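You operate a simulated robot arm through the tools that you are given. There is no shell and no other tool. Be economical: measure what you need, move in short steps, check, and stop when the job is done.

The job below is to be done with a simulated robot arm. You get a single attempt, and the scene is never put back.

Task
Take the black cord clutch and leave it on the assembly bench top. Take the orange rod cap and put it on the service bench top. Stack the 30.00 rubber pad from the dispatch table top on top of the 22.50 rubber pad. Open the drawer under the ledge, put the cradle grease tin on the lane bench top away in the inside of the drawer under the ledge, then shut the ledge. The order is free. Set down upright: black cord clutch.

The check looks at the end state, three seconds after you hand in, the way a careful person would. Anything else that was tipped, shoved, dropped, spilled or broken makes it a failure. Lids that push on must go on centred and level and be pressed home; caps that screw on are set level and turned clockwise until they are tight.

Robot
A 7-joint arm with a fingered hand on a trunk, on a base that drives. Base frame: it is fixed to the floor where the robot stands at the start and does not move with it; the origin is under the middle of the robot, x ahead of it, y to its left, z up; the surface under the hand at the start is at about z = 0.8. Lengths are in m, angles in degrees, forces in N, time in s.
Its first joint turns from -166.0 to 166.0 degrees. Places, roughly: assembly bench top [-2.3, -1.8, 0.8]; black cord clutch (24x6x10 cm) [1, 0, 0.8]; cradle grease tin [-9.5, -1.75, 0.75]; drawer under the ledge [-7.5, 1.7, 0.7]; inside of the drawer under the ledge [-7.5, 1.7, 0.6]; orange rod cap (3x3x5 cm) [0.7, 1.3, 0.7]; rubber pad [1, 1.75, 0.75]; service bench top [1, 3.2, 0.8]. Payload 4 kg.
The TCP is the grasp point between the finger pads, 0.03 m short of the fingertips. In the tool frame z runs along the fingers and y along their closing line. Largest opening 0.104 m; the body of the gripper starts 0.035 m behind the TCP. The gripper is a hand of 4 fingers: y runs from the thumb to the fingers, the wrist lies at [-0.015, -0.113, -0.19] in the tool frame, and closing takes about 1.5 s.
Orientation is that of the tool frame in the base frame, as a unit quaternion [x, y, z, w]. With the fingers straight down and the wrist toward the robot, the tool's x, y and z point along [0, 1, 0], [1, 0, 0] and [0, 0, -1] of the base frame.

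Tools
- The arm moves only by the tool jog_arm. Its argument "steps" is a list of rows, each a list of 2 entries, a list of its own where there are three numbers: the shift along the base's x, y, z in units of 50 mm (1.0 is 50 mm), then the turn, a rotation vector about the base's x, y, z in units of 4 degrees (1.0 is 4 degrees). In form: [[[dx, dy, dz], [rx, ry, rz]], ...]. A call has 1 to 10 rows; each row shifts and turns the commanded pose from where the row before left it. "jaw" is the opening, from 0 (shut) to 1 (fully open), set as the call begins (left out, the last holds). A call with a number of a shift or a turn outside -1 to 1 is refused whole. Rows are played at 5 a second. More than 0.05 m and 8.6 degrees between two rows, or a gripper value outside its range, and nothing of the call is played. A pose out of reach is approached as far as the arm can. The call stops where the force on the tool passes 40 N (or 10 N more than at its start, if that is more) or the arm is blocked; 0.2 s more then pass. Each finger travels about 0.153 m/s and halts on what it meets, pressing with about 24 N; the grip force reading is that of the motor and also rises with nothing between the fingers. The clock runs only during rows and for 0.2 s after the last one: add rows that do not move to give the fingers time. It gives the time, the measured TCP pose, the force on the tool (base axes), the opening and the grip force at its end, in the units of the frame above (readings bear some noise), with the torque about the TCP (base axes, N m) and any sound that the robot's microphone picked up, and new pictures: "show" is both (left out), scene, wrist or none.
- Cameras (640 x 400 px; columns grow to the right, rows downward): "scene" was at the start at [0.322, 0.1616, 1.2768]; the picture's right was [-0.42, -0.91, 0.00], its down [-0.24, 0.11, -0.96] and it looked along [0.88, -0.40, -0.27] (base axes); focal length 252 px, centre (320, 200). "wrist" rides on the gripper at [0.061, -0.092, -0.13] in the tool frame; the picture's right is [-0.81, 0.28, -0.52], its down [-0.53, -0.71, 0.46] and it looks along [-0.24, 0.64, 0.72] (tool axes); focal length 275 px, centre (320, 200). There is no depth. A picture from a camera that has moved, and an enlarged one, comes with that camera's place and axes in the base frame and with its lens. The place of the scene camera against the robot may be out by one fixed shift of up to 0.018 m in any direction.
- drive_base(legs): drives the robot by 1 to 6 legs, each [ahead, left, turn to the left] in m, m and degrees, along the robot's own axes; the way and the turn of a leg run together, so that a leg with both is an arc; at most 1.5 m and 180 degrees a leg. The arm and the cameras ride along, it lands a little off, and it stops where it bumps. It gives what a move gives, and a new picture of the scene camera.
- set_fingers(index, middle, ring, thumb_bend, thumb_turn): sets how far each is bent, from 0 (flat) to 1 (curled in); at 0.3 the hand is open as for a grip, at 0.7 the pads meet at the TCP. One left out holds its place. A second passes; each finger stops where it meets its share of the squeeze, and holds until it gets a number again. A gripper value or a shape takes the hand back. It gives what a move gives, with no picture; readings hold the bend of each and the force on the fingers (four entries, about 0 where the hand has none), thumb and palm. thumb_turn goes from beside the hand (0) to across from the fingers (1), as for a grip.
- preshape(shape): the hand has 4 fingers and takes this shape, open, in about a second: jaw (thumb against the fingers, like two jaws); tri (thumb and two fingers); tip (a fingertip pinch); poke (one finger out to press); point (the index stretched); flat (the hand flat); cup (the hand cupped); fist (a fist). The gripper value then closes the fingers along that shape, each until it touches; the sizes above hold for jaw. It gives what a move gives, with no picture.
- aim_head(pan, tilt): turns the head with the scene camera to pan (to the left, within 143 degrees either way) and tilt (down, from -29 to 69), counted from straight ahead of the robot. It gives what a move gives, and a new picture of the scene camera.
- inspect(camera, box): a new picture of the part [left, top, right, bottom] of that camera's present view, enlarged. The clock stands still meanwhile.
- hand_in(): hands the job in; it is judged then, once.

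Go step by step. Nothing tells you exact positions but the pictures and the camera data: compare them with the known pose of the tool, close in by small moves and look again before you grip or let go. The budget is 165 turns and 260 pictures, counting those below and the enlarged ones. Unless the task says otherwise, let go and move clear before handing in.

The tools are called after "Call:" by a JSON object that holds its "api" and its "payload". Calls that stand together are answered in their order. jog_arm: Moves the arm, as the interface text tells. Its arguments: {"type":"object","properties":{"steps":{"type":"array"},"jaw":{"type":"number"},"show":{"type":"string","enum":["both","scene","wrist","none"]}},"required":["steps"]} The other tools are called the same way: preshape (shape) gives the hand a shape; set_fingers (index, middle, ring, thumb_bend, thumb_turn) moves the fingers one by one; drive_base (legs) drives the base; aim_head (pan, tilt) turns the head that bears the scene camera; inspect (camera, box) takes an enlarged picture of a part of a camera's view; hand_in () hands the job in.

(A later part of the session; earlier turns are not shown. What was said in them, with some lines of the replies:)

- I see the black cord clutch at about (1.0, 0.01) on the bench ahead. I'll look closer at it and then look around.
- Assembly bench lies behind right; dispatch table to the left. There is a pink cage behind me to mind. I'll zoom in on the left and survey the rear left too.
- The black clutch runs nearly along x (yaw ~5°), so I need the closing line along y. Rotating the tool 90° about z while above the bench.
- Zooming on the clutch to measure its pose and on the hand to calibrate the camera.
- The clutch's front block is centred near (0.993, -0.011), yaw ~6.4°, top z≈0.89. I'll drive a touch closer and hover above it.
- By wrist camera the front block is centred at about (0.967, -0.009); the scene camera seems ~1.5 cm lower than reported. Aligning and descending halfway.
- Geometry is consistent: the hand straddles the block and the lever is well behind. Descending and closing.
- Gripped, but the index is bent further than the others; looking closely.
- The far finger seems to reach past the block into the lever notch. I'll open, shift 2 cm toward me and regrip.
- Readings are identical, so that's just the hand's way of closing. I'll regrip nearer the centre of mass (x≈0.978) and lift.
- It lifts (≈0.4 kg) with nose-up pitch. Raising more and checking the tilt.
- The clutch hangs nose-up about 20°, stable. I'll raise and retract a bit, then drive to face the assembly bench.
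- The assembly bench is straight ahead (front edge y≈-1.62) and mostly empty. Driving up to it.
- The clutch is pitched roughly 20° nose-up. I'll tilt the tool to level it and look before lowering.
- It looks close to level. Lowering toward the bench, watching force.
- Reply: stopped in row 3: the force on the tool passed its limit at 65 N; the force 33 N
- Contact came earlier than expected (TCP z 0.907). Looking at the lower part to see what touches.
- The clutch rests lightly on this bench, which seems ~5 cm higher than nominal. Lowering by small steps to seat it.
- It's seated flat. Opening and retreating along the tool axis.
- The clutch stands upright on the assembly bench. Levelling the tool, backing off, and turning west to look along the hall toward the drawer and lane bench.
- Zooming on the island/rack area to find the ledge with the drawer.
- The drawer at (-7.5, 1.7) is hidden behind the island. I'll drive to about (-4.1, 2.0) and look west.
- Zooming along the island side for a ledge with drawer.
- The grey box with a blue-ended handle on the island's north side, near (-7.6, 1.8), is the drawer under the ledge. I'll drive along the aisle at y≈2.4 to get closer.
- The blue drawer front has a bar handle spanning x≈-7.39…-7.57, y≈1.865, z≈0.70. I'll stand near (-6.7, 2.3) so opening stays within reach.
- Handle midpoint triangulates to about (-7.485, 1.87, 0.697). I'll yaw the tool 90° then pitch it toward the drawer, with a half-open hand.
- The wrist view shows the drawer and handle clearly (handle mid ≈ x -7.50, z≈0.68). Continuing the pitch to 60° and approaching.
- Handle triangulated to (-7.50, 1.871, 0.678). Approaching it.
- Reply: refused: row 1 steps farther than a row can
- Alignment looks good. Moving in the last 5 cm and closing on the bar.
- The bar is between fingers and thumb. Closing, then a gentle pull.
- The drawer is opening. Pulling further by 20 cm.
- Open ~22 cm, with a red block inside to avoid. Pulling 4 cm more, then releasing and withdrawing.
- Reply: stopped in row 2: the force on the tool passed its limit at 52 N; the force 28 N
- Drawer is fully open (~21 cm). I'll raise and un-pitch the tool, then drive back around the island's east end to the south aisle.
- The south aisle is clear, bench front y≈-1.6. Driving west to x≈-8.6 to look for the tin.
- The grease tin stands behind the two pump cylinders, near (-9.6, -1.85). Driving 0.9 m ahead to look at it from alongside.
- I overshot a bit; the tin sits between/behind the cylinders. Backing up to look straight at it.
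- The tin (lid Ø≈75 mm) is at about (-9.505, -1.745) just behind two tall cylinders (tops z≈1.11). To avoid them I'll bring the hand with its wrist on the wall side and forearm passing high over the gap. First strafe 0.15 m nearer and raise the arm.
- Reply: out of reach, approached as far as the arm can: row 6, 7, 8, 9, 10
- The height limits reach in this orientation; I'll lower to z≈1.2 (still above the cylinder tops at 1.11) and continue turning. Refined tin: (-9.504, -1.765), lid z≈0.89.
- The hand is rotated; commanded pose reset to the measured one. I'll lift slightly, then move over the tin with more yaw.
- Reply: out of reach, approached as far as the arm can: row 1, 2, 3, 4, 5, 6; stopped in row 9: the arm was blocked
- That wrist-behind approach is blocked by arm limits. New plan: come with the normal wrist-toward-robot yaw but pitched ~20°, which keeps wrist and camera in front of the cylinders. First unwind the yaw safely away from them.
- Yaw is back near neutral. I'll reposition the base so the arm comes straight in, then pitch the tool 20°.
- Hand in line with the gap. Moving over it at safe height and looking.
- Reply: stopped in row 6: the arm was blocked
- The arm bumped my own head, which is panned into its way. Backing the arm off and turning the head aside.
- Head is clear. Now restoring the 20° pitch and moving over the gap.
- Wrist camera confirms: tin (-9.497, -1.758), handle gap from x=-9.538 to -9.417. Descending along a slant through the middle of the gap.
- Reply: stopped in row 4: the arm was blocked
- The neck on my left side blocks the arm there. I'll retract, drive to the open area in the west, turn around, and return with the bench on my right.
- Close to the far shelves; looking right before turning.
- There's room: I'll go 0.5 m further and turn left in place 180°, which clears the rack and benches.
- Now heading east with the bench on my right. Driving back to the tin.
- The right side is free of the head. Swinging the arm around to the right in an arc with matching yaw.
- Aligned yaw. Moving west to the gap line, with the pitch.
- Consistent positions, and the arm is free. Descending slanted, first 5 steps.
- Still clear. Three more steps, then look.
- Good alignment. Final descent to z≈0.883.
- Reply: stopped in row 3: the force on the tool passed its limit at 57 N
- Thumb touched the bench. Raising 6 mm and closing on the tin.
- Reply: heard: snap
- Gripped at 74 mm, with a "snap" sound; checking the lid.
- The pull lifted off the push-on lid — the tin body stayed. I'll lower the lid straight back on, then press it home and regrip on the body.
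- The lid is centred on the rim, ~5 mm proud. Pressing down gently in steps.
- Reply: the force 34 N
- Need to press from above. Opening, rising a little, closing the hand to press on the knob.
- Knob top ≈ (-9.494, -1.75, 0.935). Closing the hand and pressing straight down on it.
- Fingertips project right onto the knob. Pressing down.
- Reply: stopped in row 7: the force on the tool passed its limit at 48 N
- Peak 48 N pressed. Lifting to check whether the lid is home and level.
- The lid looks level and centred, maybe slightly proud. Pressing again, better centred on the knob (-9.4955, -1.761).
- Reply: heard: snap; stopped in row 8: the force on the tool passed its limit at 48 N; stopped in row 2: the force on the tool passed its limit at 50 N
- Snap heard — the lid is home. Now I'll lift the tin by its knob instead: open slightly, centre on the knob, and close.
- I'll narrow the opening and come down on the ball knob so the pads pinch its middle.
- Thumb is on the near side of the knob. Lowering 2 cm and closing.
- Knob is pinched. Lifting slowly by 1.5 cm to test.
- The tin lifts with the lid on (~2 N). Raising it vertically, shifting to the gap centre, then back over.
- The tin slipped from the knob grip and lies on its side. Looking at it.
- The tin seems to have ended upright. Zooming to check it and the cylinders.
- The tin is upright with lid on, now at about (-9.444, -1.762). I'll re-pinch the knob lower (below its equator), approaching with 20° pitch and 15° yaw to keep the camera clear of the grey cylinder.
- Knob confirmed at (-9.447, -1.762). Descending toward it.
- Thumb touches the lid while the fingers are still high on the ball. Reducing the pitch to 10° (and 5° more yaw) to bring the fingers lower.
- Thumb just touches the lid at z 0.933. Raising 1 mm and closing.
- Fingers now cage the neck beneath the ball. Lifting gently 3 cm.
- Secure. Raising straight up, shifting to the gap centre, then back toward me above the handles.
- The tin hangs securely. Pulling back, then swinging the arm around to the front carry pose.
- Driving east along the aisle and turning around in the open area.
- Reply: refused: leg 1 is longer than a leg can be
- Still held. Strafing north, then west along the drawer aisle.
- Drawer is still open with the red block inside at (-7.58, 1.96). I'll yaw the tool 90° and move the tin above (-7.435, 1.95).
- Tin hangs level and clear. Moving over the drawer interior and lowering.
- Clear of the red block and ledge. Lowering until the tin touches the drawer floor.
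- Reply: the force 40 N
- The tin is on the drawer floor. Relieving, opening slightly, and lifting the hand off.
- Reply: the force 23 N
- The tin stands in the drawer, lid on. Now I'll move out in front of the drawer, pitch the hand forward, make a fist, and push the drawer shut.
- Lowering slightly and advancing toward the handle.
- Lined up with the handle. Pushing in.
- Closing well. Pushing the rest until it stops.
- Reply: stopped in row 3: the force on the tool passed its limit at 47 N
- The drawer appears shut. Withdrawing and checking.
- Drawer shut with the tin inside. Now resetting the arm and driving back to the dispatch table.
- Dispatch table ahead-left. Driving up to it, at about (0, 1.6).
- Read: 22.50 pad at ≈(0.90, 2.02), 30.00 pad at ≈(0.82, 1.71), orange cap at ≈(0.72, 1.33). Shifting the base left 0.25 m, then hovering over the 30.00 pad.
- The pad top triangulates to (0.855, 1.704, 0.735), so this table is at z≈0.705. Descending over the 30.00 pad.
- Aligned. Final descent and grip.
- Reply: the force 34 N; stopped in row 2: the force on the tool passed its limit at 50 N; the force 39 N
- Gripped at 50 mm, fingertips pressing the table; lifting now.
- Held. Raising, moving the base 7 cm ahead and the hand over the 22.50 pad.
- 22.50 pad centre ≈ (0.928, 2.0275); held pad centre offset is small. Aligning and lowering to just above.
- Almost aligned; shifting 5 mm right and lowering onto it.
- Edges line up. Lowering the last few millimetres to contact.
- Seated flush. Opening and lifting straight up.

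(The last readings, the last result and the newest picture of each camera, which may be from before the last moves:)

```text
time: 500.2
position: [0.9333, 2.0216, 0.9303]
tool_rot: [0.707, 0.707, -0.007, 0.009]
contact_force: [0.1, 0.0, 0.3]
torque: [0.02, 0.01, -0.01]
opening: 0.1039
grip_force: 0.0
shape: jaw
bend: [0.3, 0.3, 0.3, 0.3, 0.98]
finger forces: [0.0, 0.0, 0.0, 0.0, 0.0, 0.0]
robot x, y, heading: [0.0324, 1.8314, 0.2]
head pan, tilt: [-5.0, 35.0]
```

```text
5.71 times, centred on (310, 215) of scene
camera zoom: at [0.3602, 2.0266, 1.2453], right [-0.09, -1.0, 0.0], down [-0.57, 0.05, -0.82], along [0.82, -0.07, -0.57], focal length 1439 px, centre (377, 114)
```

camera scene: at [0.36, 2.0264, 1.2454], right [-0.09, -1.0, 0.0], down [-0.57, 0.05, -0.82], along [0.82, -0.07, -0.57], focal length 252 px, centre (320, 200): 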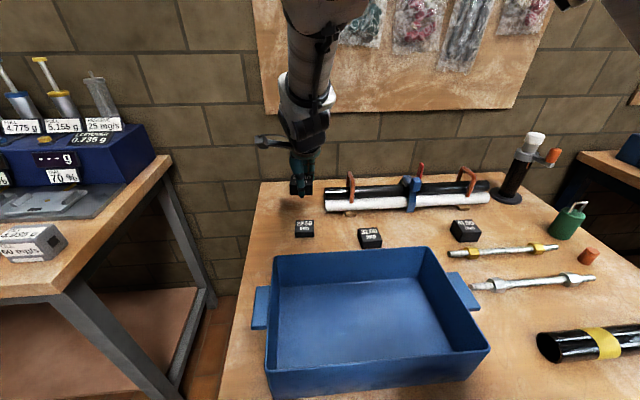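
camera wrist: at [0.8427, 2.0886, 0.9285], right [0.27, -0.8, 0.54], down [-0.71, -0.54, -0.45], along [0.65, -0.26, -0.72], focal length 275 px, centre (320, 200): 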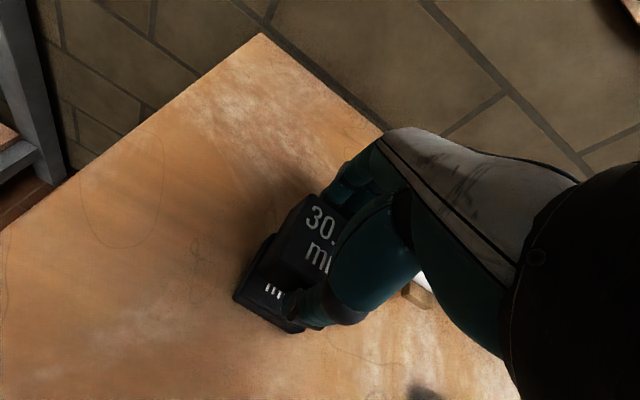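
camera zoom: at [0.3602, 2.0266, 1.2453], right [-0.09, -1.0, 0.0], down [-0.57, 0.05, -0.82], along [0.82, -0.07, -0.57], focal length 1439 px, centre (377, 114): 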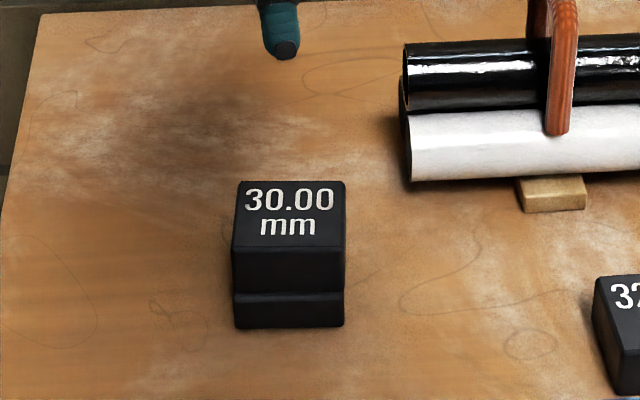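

Stack looks good. Next the orange cap near (0.757, 1.293): I'll strafe right and rotate the tool -90° so the fingers close along y, avoiding the green can.

Call:
{"api": "jog_arm", "payload": {"steps": [[[-0.4, 0, 0.8], [0, 0, -1]], [[-0.5, 0, 0.6], [0, 0, -1]], [[-0.5, 0, 0], [0, 0, -1]], [[-0.5, 0, 0], [0, 0, -1]], [[-0.5, 0, 0], [0, 0, -1]], [[-0.5, -0.5, 0], [0, 0, -1]], [[0, -0.7, 0], [0, 0, -1]], [[0, -0.7, 0], [0, 0, -1]], [[0, -0.7, 0], [0, 0, -1]], [[0, -0.7, 0], [0, 0, -1]]], "show": "none"}}

Call:
{"api": "jog_arm", "payload": {"steps": [[[0, -0.7, 0], [0, 0, -1]], [[0, -0.7, 0], [0, 0, -1]], [[0, -0.7, 0], [0, 0, -1]], [[0, -0.7, 0], [0, 0, -1]], [[0, -0.7, 0], [0, 0, -1]], [[0, 0, 0], [0, 0, -1]], [[0, 0, 0], [0, 0, -1]], [[0, 0, 0], [0, 0, -1]], [[0, 0, 0], [0, 0, -1]], [[0, 0, 0], [0, 0, -1]]], "show": "none"}}

Call:
{"api": "drive_base", "payload": {"legs": [[-0.05, -0.35, 0]]}}

Call:
{"api": "jog_arm", "payload": {"steps": [[[0, 0, -0.5], [0, 0, -1]], [[0, 0, -0.5], [0, 0, -1]], [[0, 0, 0], [0, 0, -0.5]]], "show": "wrist", "jaw": 0.6}}

```text
time: 502.4
position: [0.7854, 1.8587, 1.0017]
tool_rot: [0.905, 0.426, -0.011, 0.008]
contact_force: [-0.4, -0.4, 0.0]
torque: [0.02, 0.02, -0.03]
opening: 0.1039
grip_force: 0.1
shape: jaw
bend: [0.3, 0.3, 0.3, 0.3, 0.98]
finger forces: [0.0, 0.0, 0.0, 0.1, 0.1, 0.0]
robot x, y, heading: [0.0354, 1.8357, -0.1]
head pan, tilt: [-5.0, 35.0]
```

```text
time: 504.6
position: [0.7849, 1.6801, 1.0006]
tool_rot: [0.996, 0.086, -0.012, 0.003]
contact_force: [0.5, 0.2, -0.3]
torque: [0.02, 0.0, 0.02]
opening: 0.1039
grip_force: 0.1
shape: jaw
bend: [0.3, 0.3, 0.3, 0.3, 0.98]
finger forces: [0.0, 0.0, 0.0, 0.0, 0.0, 0.0]
robot x, y, heading: [0.0355, 1.8346, -0.0]
head pan, tilt: [-5.0, 35.0]
```

```text
time: 506.9
position: [0.7369, 1.3225, 1.0015]
tool_rot: [0.996, 0.087, -0.011, 0.003]
contact_force: [0.1, -0.2, 0.0]
torque: [-0.03, 0.02, -0.02]
opening: 0.1039
grip_force: 0.0
shape: jaw
bend: [0.3, 0.3, 0.3, 0.3, 0.98]
finger forces: [0.0, 0.1, 0.1, 0.1, 0.1, 0.0]
robot x, y, heading: [-0.0153, 1.4775, -0.1]
head pan, tilt: [-5.0, 35.0]
camera scene: at [0.3101, 1.6686, 1.2454], right [-0.09, -1.0, 0.0], down [-0.57, 0.05, -0.82], along [0.82, -0.07, -0.57], focal length 252 px, centre (320, 200)
```

scene: 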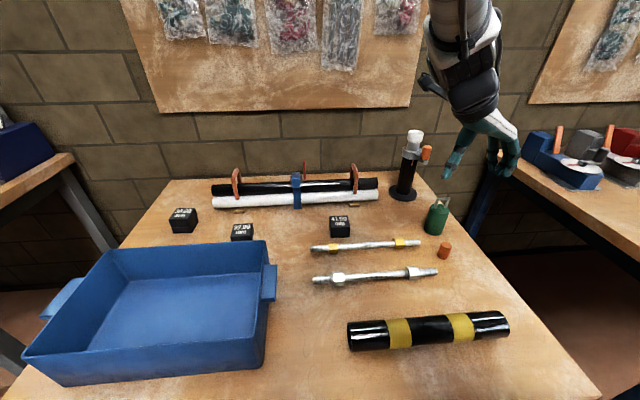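

```text
time: 507.7
position: [0.736, 1.3235, 0.951]
tool_rot: [1.0, -0.001, -0.011, 0.002]
contact_force: [0.1, 0.9, -0.5]
torque: [-0.02, -0.02, 0.03]
opening: 0.063
grip_force: 0.0
shape: jaw
bend: [0.29, 0.4, 0.37, 0.64, 1.0]
finger forces: [0.0, 0.1, 0.0, 0.1, 0.1, 0.0]
robot x, y, heading: [-0.015, 1.4747, -0.1]
head pan, tilt: [-5.0, 35.0]
camera wrist: at [0.8019, 1.4141, 1.0789], right [-0.8, -0.27, 0.54], down [-0.54, 0.71, -0.45], along [-0.26, -0.65, -0.72], focal length 275 px, centre (320, 200)
```

wrist: 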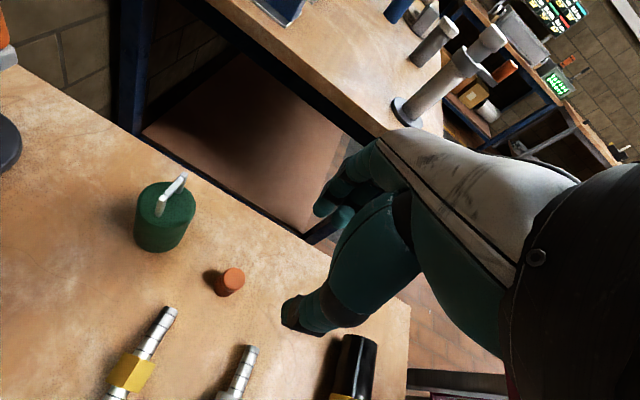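

Cap at about (0.750, 1.299). Moving over it and down to z 0.85.

Call:
{"api": "jog_arm", "payload": {"steps": [[[0.28, -0.49, -0.4], [0, 0, 0]], [[0, 0, -0.8], [0, 0, 0]], [[0, 0, -0.8], [0, 0, 0]], [[0, 0, 0], [0, 0, 0]]], "show": "wrist"}}

```text
time: 508.7
position: [0.7505, 1.2985, 0.8494]
tool_rot: [1.0, -0.001, -0.011, 0.002]
contact_force: [0.1, 0.6, 0.3]
torque: [0.01, 0.0, 0.02]
opening: 0.0629
grip_force: 0.1
shape: jaw
bend: [0.29, 0.4, 0.37, 0.64, 1.0]
finger forces: [0.0, 0.0, 0.1, 0.0, 0.0, 0.1]
robot x, y, heading: [-0.0141, 1.4717, 0.2]
head pan, tilt: [-5.0, 35.0]
camera wrist: at [0.8158, 1.39, 0.9778], right [-0.8, -0.27, 0.54], down [-0.54, 0.71, -0.45], along [-0.26, -0.65, -0.72], focal length 275 px, centre (320, 200)
```

wrist: 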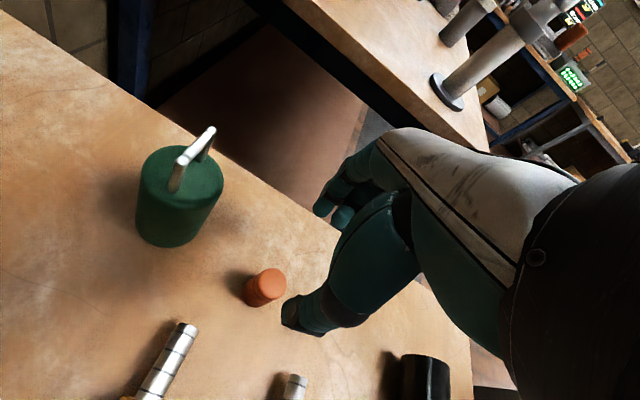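

Refined cap top (0.748, 1.292, 0.741). Descending and gripping.

Call:
{"api": "jog_arm", "payload": {"steps": [[[-0.05, -0.13, -0.6], [0, 0, 0]], [[0, 0, -0.6], [0, 0, 0]], [[0, 0, -0.5], [0, 0, 0]], [[0, 0, 0], [0, 0, 0]]], "show": "wrist"}}

```text
time: 509.7
position: [0.7469, 1.2923, 0.7662]
tool_rot: [1.0, -0.001, -0.012, 0.001]
contact_force: [-0.1, -0.8, 0.1]
torque: [-0.03, 0.02, 0.0]
opening: 0.0626
grip_force: 0.1
shape: jaw
bend: [0.29, 0.4, 0.37, 0.64, 1.0]
finger forces: [0.0, 0.0, 0.0, 0.0, 0.1, 0.1]
robot x, y, heading: [-0.0111, 1.4777, 0.1]
head pan, tilt: [-5.0, 35.0]
camera wrist: at [0.814, 1.3818, 0.8938], right [-0.8, -0.27, 0.54], down [-0.54, 0.71, -0.45], along [-0.26, -0.65, -0.72], focal length 275 px, centre (320, 200)
```

wrist: 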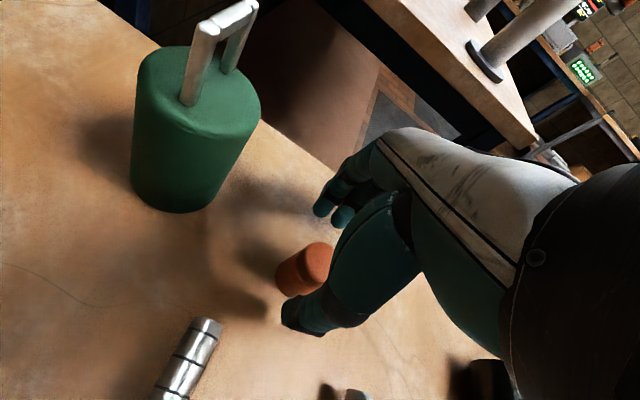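

Call:
{"api": "jog_arm", "payload": {"steps": [[[0, 0.06, -0.16], [0, 0, 0]], [[0, 0, 0], [0, 0, 0]]], "show": "none"}}

Call:
{"api": "jog_arm", "payload": {"steps": [[[0, 0, 0], [0, 0, 0]], [[0, 0, 0], [0, 0, 0]], [[0, 0, 0], [0, 0, 0]], [[0, 0, 0], [0, 0, 0]], [[0, 0, 0], [0, 0, 0]], [[0, 0, 0], [0, 0, 0]]], "jaw": 0, "show": "wrist"}}

```text
time: 510.3
position: [0.7492, 1.2947, 0.7583]
tool_rot: [1.0, -0.001, -0.012, 0.001]
contact_force: [-0.1, 0.5, -0.5]
torque: [-0.01, 0.02, 0.02]
opening: 0.0628
grip_force: 0.0
shape: jaw
bend: [0.29, 0.4, 0.37, 0.64, 1.0]
finger forces: [0.1, 0.1, 0.0, 0.0, 0.0, 0.1]
robot x, y, heading: [-0.0133, 1.4758, 0.1]
head pan, tilt: [-5.0, 35.0]
```

```text
time: 511.7
position: [0.749, 1.2935, 0.7583]
tool_rot: [1.0, -0.001, -0.011, 0.001]
contact_force: [0.2, 0.2, -0.7]
torque: [0.02, 0.0, -0.03]
opening: 0.0199
grip_force: 24.4
shape: jaw
bend: [0.73, 0.59, 0.65, 0.75, 1.0]
finger forces: [14.3, 5.4, 0.0, 0.1, 20.3, 0.1]
robot x, y, heading: [-0.0146, 1.4756, -0.1]
head pan, tilt: [-5.0, 35.0]
camera wrist: at [0.8142, 1.3852, 0.886], right [-0.8, -0.27, 0.54], down [-0.54, 0.71, -0.45], along [-0.26, -0.65, -0.72], focal length 275 px, centre (320, 200)
```

wrist: 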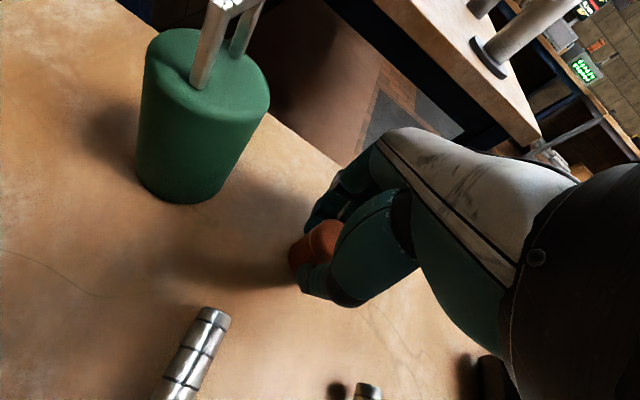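

Call:
{"api": "jog_arm", "payload": {"steps": [[[0, 0, 0.3], [0, 0, 0]], [[0, 0, 0.6], [0, 0, 0]], [[0, 0, 0.6], [0, 0, 0]], [[0, 0, 0], [0, 0, 0]]], "show": "none"}}

Call:
{"api": "inspect", "payload": {"camera": "wrist", "box": [250, 180, 390, 340]}}

```text
time: 512.7
position: [0.7487, 1.2938, 0.8347]
tool_rot: [1.0, -0.001, -0.011, 0.002]
contact_force: [0.3, -0.2, -0.3]
torque: [0.02, -0.03, 0.0]
opening: 0.0197
grip_force: 23.8
shape: jaw
bend: [0.73, 0.59, 0.65, 0.75, 1.0]
finger forces: [14.3, 5.5, 0.0, 0.0, 20.2, 0.0]
robot x, y, heading: [-0.0128, 1.4759, -0.4]
head pan, tilt: [-5.0, 35.0]
```

```text
2.50 times, centred on (320, 260) of wrist
camera zoom: at [0.8141, 1.385, 0.961], right [-0.8, -0.27, 0.54], down [-0.54, 0.71, -0.45], along [-0.26, -0.65, -0.72], focal length 688 px, centre (320, 50)
```

zoom: 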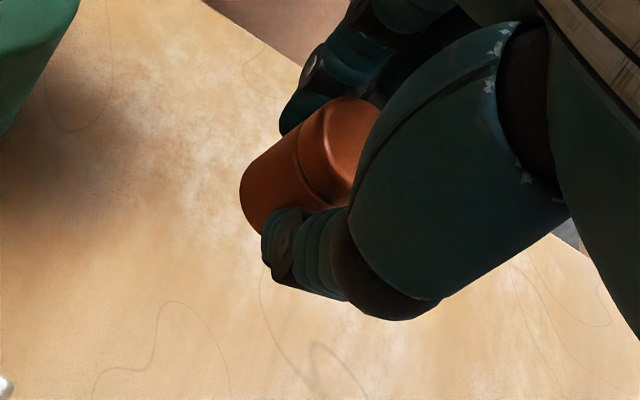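

Cap is held. Raising, retracting and strafing left to the service bench.

Call:
{"api": "jog_arm", "payload": {"steps": [[[0, 0.2, 0.9], [0, 0, 0]], [[0, 0.3, 0.9], [0, 0, 0]], [[-0.3, 0.5, 0.8], [0, 0, 0]], [[-0.5, 0.6, 0.7], [0, 0, 0]], [[-0.5, 0.6, 0.7], [0, 0, 0]], [[-0.4, 0.6, 0.7], [0, 0, 0]], [[0, 0.6, 0.7], [0, 0, 0]], [[0, 0.6, 0.4], [0, 0, 0]]], "show": "none"}}

Call:
{"api": "drive_base", "payload": {"legs": [[0.05, 0, 0], [0, 1.25, 0]]}}

Call:
{"api": "aim_head", "payload": {"pan": 5, "tilt": 30}}

```text
refused: row 4 steps farther than a row can; nothing moved
```

```text
time: 518.8
position: [0.7992, 2.4478, 0.8385]
tool_rot: [1.0, -0.011, -0.01, 0.007]
contact_force: [-1.0, -12.1, 3.1]
torque: [0.28, 0.0, 0.0]
opening: 0.0174
grip_force: 23.7
shape: jaw
bend: [0.72, 0.58, 0.65, 0.77, 1.0]
finger forces: [17.3, 9.9, 0.1, 0.0, 36.4, 0.1]
robot x, y, heading: [0.0375, 2.644, -0.2]
head pan, tilt: [-5.0, 35.0]
stopped in leg 2: the force on the tool passed its limit at 54 N (the readings are from after the stop); the commanded pose is now the measured one
camera scene: at [0.3641, 2.8338, 1.2455], right [-0.09, -1.0, 0.0], down [-0.57, 0.05, -0.82], along [0.82, -0.08, -0.57], focal length 252 px, centre (320, 200)
```

scene: 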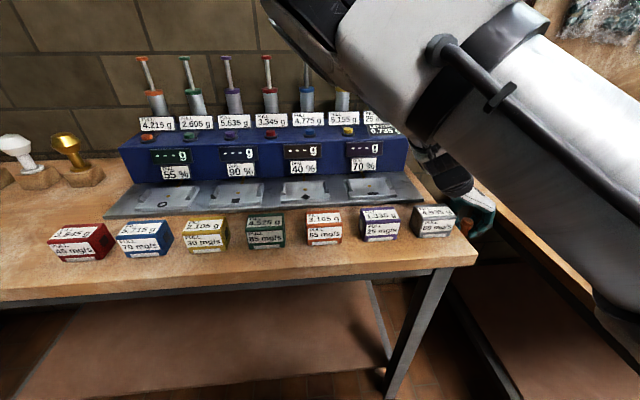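

```text
time: 519.5
position: [0.8003, 2.4482, 0.837]
tool_rot: [1.0, -0.01, -0.009, 0.007]
contact_force: [-1.2, -20.7, 8.8]
torque: [0.57, -0.07, -0.03]
opening: 0.0174
grip_force: 24.0
shape: jaw
bend: [0.72, 0.58, 0.65, 0.77, 1.0]
finger forces: [19.4, 11.1, 0.0, 0.0, 50.2, 0.0]
robot x, y, heading: [0.0353, 2.6426, -0.4]
head pan, tilt: [5.0, 30.0]
camera scene: at [0.3663, 2.849, 1.2534], right [0.08, -1.0, 0.0], down [-0.5, -0.04, -0.87], along [0.86, 0.07, -0.5], focal length 252 px, centre (320, 200)
```

scene: 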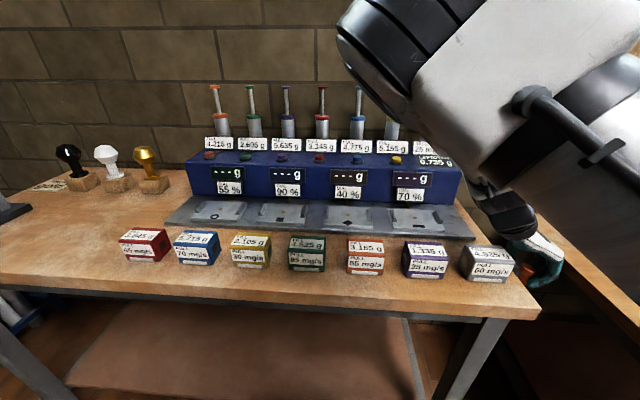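

The arm move had been refused, so the hand stayed low and met the service bench's side. Backing off gently, then raising, and checking the dispatch table.

Call:
{"api": "jog_arm", "payload": {"steps": [[[0, -0.4, 0], [0, 0, 0]], [[0, -0.4, 0.2], [0, 0, 0]], [[0, 0, 0.8], [0, 0, 0]], [[0, 0, 0.8], [0, 0, 0]], [[0, 0, 0.8], [0, 0, 0]], [[0, 0, 0.8], [0, 0, 0]], [[0, 0, 0.8], [0, 0, 0]], [[0, 0, 0.8], [0, 0, 0]], [[0, 0, 0.6], [0, 0, 0]]], "show": "wrist"}}

Call:
{"api": "aim_head", "payload": {"pan": -40, "tilt": 30}}

```text
time: 521.5
position: [0.8004, 2.4099, 1.1173]
tool_rot: [1.0, -0.009, -0.009, 0.007]
contact_force: [-0.5, -0.2, -0.2]
torque: [0.0, 0.03, -0.01]
opening: 0.0187
grip_force: 24.0
shape: jaw
bend: [0.72, 0.59, 0.65, 0.77, 1.0]
finger forces: [15.7, 8.8, 0.0, 0.1, 20.7, 0.0]
robot x, y, heading: [0.036, 2.644, -0.3]
head pan, tilt: [5.0, 30.0]
camera wrist: at [0.8681, 2.501, 1.244], right [-0.81, -0.25, 0.54], down [-0.53, 0.72, -0.45], along [-0.27, -0.65, -0.71], focal length 275 px, centre (320, 200)
```

wrist: 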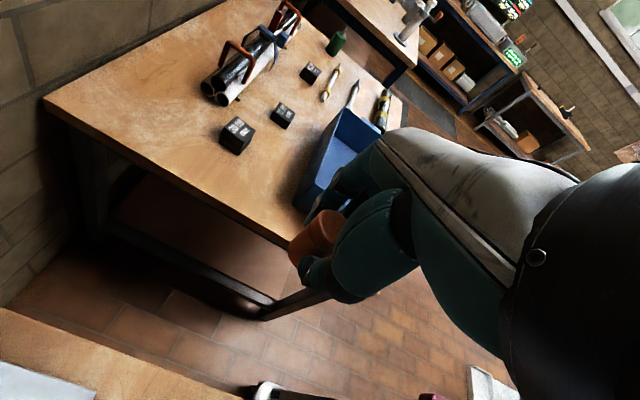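

```text
time: 522.6
position: [0.8024, 2.4095, 1.1168]
tool_rot: [1.0, -0.009, -0.009, 0.007]
contact_force: [0.0, -1.1, -0.3]
torque: [0.02, -0.01, -0.03]
opening: 0.0185
grip_force: 24.4
shape: jaw
bend: [0.72, 0.59, 0.65, 0.77, 1.0]
finger forces: [15.7, 8.9, 0.1, 0.1, 20.7, 0.1]
robot x, y, heading: [0.0338, 2.6393, -0.2]
head pan, tilt: [-40.0, 30.0]
camera scene: at [0.3454, 2.784, 1.2532], right [-0.65, -0.76, 0.0], down [-0.38, 0.32, -0.87], along [0.66, -0.56, -0.5], focal length 252 px, centre (320, 200)
```

scene: 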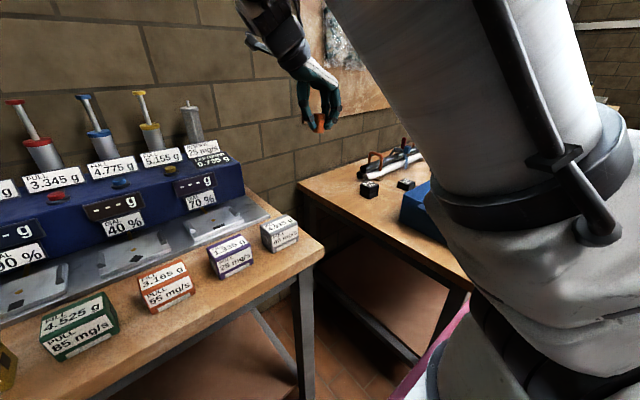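

The dispatch table is undisturbed and the cap still held. Strafing left to the free left part of the service bench.

Call:
{"api": "drive_base", "payload": {"legs": [[0, 0.75, 0]]}}

Call:
{"api": "aim_head", "payload": {"pan": -5, "tilt": 35}}

```text
time: 526.7
position: [0.807, 3.1488, 1.116]
tool_rot: [1.0, -0.015, -0.01, 0.007]
contact_force: [1.0, -0.6, -0.2]
torque: [0.02, 0.0, 0.01]
opening: 0.0188
grip_force: 23.6
shape: jaw
bend: [0.72, 0.59, 0.65, 0.77, 1.0]
finger forces: [15.6, 8.8, 0.0, 0.1, 20.7, 0.1]
robot x, y, heading: [0.0433, 3.3898, -1.0]
head pan, tilt: [-40.0, 30.0]
camera scene: at [0.3555, 3.5286, 1.2532], right [-0.66, -0.75, 0.0], down [-0.38, 0.33, -0.87], along [0.65, -0.57, -0.5], focal length 252 px, centre (320, 200)
```

scene: 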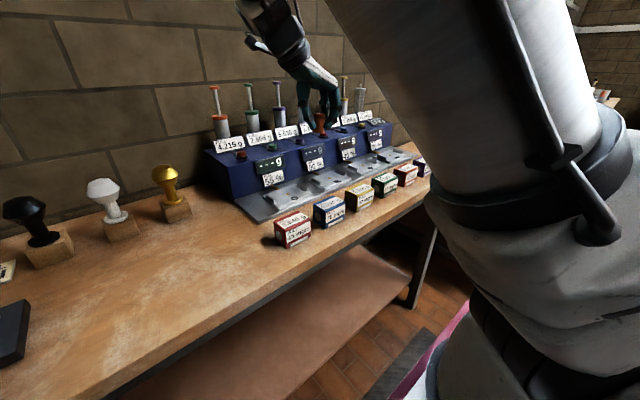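

```text
time: 527.7
position: [0.8065, 3.1488, 1.1169]
tool_rot: [1.0, -0.015, -0.011, 0.007]
contact_force: [-0.3, -0.8, -0.7]
torque: [-0.02, 0.0, -0.07]
opening: 0.0186
grip_force: 24.3
shape: jaw
bend: [0.72, 0.59, 0.65, 0.77, 1.0]
finger forces: [15.8, 8.9, 0.0, 0.1, 20.8, 0.0]
robot x, y, heading: [0.046, 3.3869, -1.1]
head pan, tilt: [-5.0, 35.0]
camera scene: at [0.3748, 3.5787, 1.2454], right [-0.11, -0.99, 0.0], down [-0.57, 0.06, -0.82], along [0.81, -0.09, -0.57], focal length 252 px, centre (320, 200)
```

scene: 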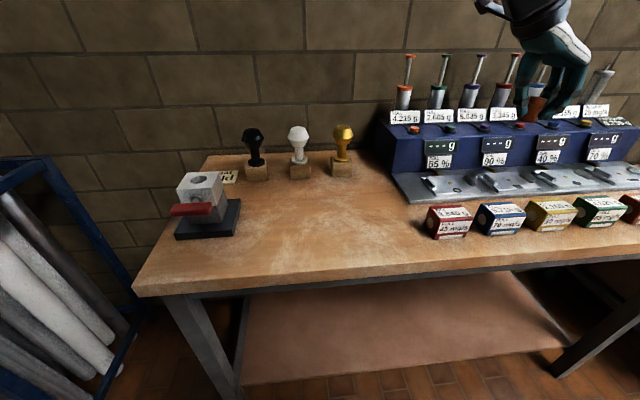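

Free area around (0.80, 3.50). Moving the cap above it and lowering part way.

Call:
{"api": "jog_arm", "payload": {"steps": [[[0, 0.9, 0], [0, 0, 0]], [[0, 0.9, 0], [0, 0, 0]], [[0, 0.9, 0], [0, 0, 0]], [[0, 0.9, 0], [0, 0, 0]], [[0, 0.9, 0], [0, 0, 0]], [[0, 0.9, 0], [0, 0, 0]], [[0, 0.9, 0], [0, 0, 0]], [[0, 0.7, -0.6], [0, 0, 0]], [[0, 0, -0.9], [0, 0, 0]], [[0, 0, -0.9], [0, 0, 0]]], "show": "none"}}

Call:
{"api": "inspect", "payload": {"camera": "scene", "box": [250, 110, 420, 250]}}

Call:
{"api": "inspect", "payload": {"camera": "wrist", "box": [240, 170, 400, 340]}}

```text
time: 529.1
position: [0.8212, 3.3455, 1.1184]
tool_rot: [0.996, -0.093, -0.007, 0.0]
contact_force: [0.5, 0.0, -0.2]
torque: [-0.01, -0.01, -0.01]
opening: 0.0184
grip_force: 24.1
shape: jaw
bend: [0.72, 0.59, 0.65, 0.77, 1.0]
finger forces: [15.6, 8.7, 0.0, 0.0, 20.7, 0.0]
robot x, y, heading: [0.0463, 3.3867, -1.2]
head pan, tilt: [-5.0, 35.0]
stopped in row 7: the arm was blocked; the commanded pose is now the measured one
```

```text
2.86 times, centred on (335, 180) of scene
camera zoom: at [0.3718, 3.5858, 1.2367], right [-0.03, -1.0, 0.0], down [-0.65, 0.02, -0.76], along [0.76, -0.02, -0.65], focal length 720 px, centre (277, 257)
```

zoom: 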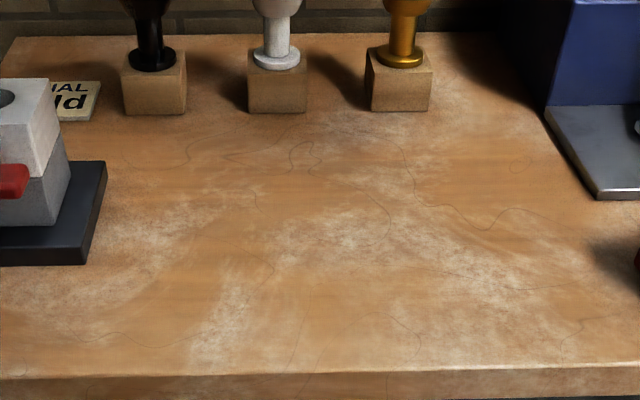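

```text
2.35 times, centred on (320, 255) of wrist
camera zoom: at [0.9011, 3.4235, 1.247], right [-0.84, -0.12, 0.53], down [-0.4, 0.8, -0.45], along [-0.37, -0.59, -0.72], focal length 648 px, centre (320, 71)
```

zoom: 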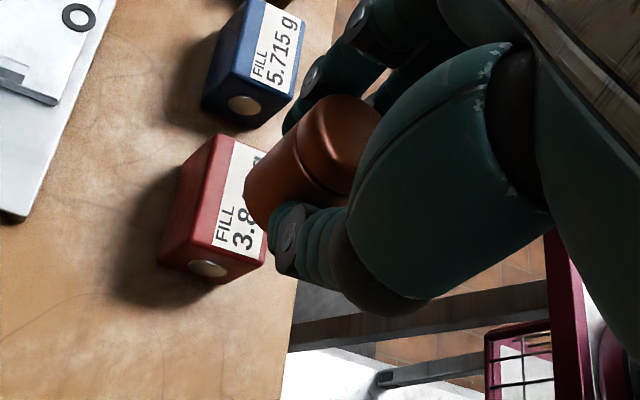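

The arm nudged my head again; pulling the arm back to the right and strafing the base left instead.

Call:
{"api": "jog_arm", "payload": {"steps": [[[0, -0.9, 0], [0, 0, 0]], [[0, -0.9, 0], [0, 0, 1]], [[0, -0.5, 0], [0, 0, 1]], [[0, 0, 0], [0, 0, 0.7]], [[0, 0, 0], [0, 0, 0]]], "show": "none"}}

Call:
{"api": "drive_base", "payload": {"legs": [[0, 0.27, 1]]}}

Call:
{"api": "jog_arm", "payload": {"steps": [[[0, 0, -0.9], [0, 0, 0]], [[0, 0, -0.9], [0, 0, 0]], [[0, 0, -0.9], [0, 0, 0]], [[0, 0, 0], [0, 0, 0]]], "show": "wrist"}}

```text
time: 530.4
position: [0.8204, 3.2329, 1.1156]
tool_rot: [1.0, 0.003, -0.007, 0.003]
contact_force: [-0.6, -0.6, -0.7]
torque: [0.02, 0.0, 0.03]
opening: 0.0189
grip_force: 23.9
shape: jaw
bend: [0.72, 0.59, 0.65, 0.77, 1.0]
finger forces: [15.7, 8.5, 0.0, 0.0, 20.6, 0.0]
robot x, y, heading: [0.045, 3.3908, -1.0]
head pan, tilt: [-5.0, 35.0]
```

```text
time: 532.3
position: [0.8254, 3.5172, 1.1176]
tool_rot: [1.0, 0.011, -0.007, 0.004]
contact_force: [-0.8, -0.9, 0.2]
torque: [0.0, 0.02, -0.02]
opening: 0.0186
grip_force: 23.9
shape: jaw
bend: [0.72, 0.59, 0.65, 0.77, 1.0]
finger forces: [15.7, 8.7, 0.0, 0.0, 20.6, 0.0]
robot x, y, heading: [0.0525, 3.6619, -0.1]
head pan, tilt: [-5.0, 35.0]
camera scene: at [0.3746, 3.8565, 1.2454], right [-0.09, -1.0, 0.0], down [-0.57, 0.05, -0.82], along [0.82, -0.07, -0.57], focal length 252 px, centre (320, 200)
```

scene: 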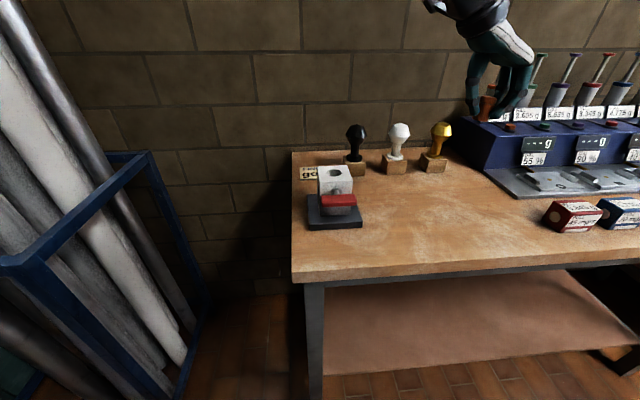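

```text
time: 533.3
position: [0.8273, 3.5161, 0.9814]
tool_rot: [1.0, 0.011, -0.007, 0.003]
contact_force: [-0.9, 0.1, -0.5]
torque: [-0.04, -0.02, 0.03]
opening: 0.0185
grip_force: 24.3
shape: jaw
bend: [0.72, 0.59, 0.65, 0.77, 1.0]
finger forces: [15.7, 8.4, 0.0, 0.0, 20.5, 0.0]
robot x, y, heading: [0.0515, 3.6628, 0.0]
head pan, tilt: [-5.0, 35.0]
camera wrist: at [0.8905, 3.6087, 1.1097], right [-0.8, -0.29, 0.53], down [-0.56, 0.7, -0.45], along [-0.24, -0.65, -0.72], focal length 275 px, centre (320, 200)
```

wrist: 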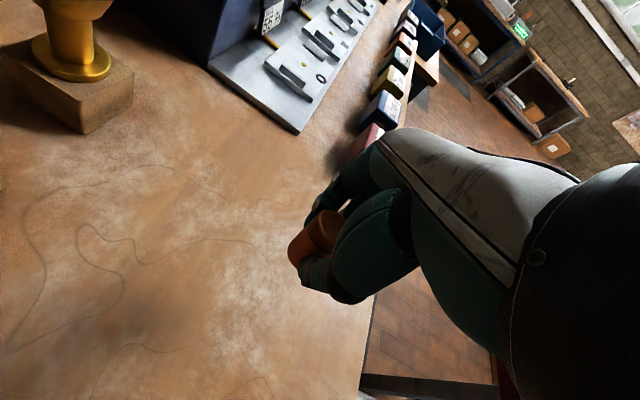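

Clear spot beneath. Lowering until the cap touches.

Call:
{"api": "jog_arm", "payload": {"steps": [[[0, 0, -0.6], [0, 0, 0]], [[0, 0, -0.6], [0, 0, 0]], [[0, 0, -0.2], [0, 0, 0]], [[0, 0, -0.2], [0, 0, 0]], [[0, 0, 0], [0, 0, 0]]], "show": "none"}}

Call:
{"api": "inspect", "payload": {"camera": "scene", "box": [400, 100, 580, 250]}}

```text
time: 534.5
position: [0.8273, 3.5158, 0.9024]
tool_rot: [1.0, 0.01, -0.008, 0.005]
contact_force: [0.0, -0.1, 0.0]
torque: [-0.01, -0.01, 0.01]
opening: 0.0184
grip_force: 23.8
shape: jaw
bend: [0.72, 0.59, 0.65, 0.77, 1.0]
finger forces: [15.7, 8.4, 0.1, 0.1, 20.5, 0.1]
robot x, y, heading: [0.0521, 3.662, -0.0]
head pan, tilt: [-5.0, 35.0]
```

```text
2.67 times, centred on (490, 175) of scene
camera zoom: at [0.3746, 3.8565, 1.2454], right [-0.09, -1.0, 0.0], down [-0.57, 0.05, -0.82], along [0.82, -0.07, -0.57], focal length 672 px, centre (-133, 267)
```

zoom: 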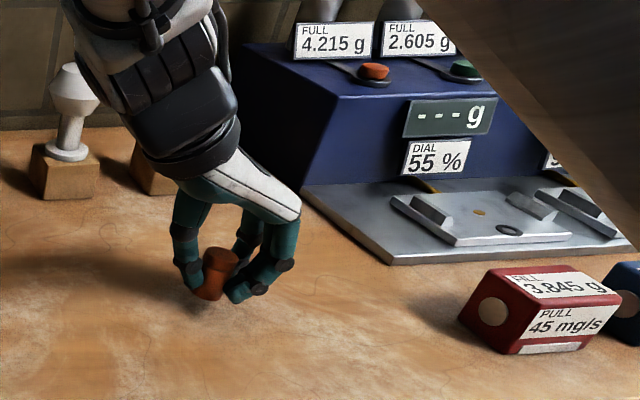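

Call:
{"api": "jog_arm", "payload": {"steps": [[[0, 0, -0.15], [0, 0, 0]], [[0, 0, -0.15], [0, 0, 0]], [[0, 0, -0.1], [0, 0, 0]], [[0, 0, -0.1], [0, 0, 0]], [[0, 0, -0.1], [0, 0, 0]], [[0, 0, -0.1], [0, 0, 0]], [[0, 0, -0.1], [0, 0, 0]]], "show": "none"}}

Call:
{"api": "inspect", "payload": {"camera": "scene", "box": [420, 140, 540, 240]}}

```text
time: 535.5
position: [0.8274, 3.5153, 0.8822]
tool_rot: [1.0, 0.01, -0.005, 0.005]
contact_force: [-4.3, 1.9, 22.0]
torque: [-0.11, 0.09, -0.06]
opening: 0.0222
grip_force: 24.4
shape: jaw
bend: [0.73, 0.6, 0.65, 0.77, 1.0]
finger forces: [16.6, 9.6, 0.0, 0.1, 24.1, 0.0]
robot x, y, heading: [0.0492, 3.6641, -0.2]
head pan, tilt: [-5.0, 35.0]
stopped in row 5: the force on the tool passed its limit at 47 N (the readings are from after the stop); the commanded pose is now the measured one
```

```text
4.00 times, centred on (480, 190) of scene
camera zoom: at [0.3738, 3.8567, 1.2456], right [-0.09, -1.0, 0.0], down [-0.57, 0.05, -0.82], along [0.82, -0.07, -0.57], focal length 1007 px, centre (-320, 240)
```

zoom: 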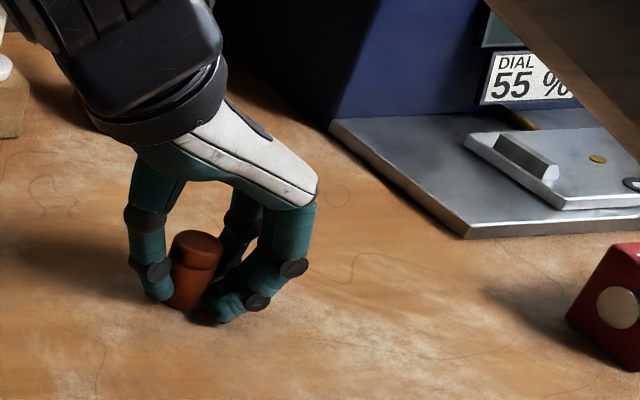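

The cap stands on the bench. Releasing and lifting clear.

Call:
{"api": "jog_arm", "payload": {"steps": [[[0, 0, 0.06], [0, 0, 0]], [[0, 0, 0], [0, 0, 0]], [[0, 0, 0], [0, 0, 0]], [[0, 0, 0], [0, 0, 0]], [[0, 0, 0], [0, 0, 0]], [[0, 0, 0.4], [0, 0, 0]], [[0, 0, 0.8], [0, 0, 0]], [[0, 0, 0.9], [0, 0, 0]], [[0, 0, 0.9], [0, 0, 0]], [[0, 0, 0.9], [0, 0, 0]]], "jaw": 1, "show": "none"}}

Call:
{"api": "inspect", "payload": {"camera": "scene", "box": [400, 120, 560, 260]}}

```text
time: 537.7
position: [0.8272, 3.5172, 1.0795]
tool_rot: [1.0, 0.01, -0.008, 0.005]
contact_force: [0.8, 0.5, -0.2]
torque: [0.0, 0.02, -0.02]
opening: 0.1036
grip_force: 0.2
shape: jaw
bend: [0.3, 0.3, 0.3, 0.3, 0.98]
finger forces: [0.0, 0.0, 0.0, 0.0, 0.0, 0.1]
robot x, y, heading: [0.0523, 3.6617, 0.1]
head pan, tilt: [-5.0, 35.0]
```

```text
2.86 times, centred on (480, 190) of scene
camera zoom: at [0.3747, 3.8566, 1.2454], right [-0.09, -1.0, 0.0], down [-0.57, 0.05, -0.82], along [0.82, -0.07, -0.57], focal length 720 px, centre (-137, 229)
```

zoom: 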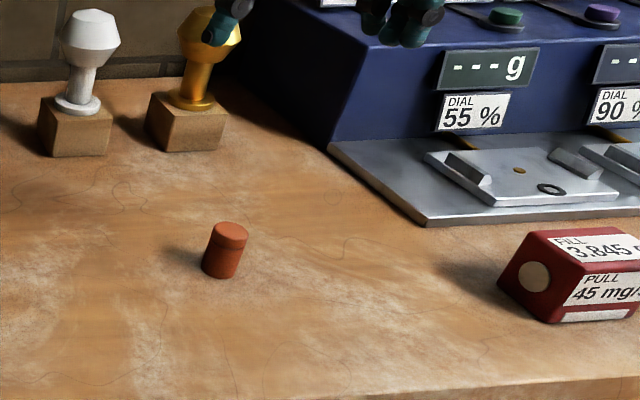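

All four parts are done and the hand is clear above the bench, so I'm handing in.

Call:
{"api": "hand_in", "payload": {}}

```text
The job is handed in.
```

I handed the job in with all four parts done:
- The black cord clutch is upright on the assembly bench.
- The orange rod cap is standing on the service bench.
- The 30.00 pad is stacked on the 22.50 pad.
- The grease tin is in the drawer under the ledge, and the drawer is shut.

Two things along the way could count against the check:
- **Grease tin:** the lid came off at the first grip, and I pressed it back until it snapped home. The tin then slipped from the hand once; it ended upright with the lid on.
- **Service bench:** the hand bumped the side of the bench while the robot was driving. I looked at the dispatch table afterwards and nothing there seemed to have moved.
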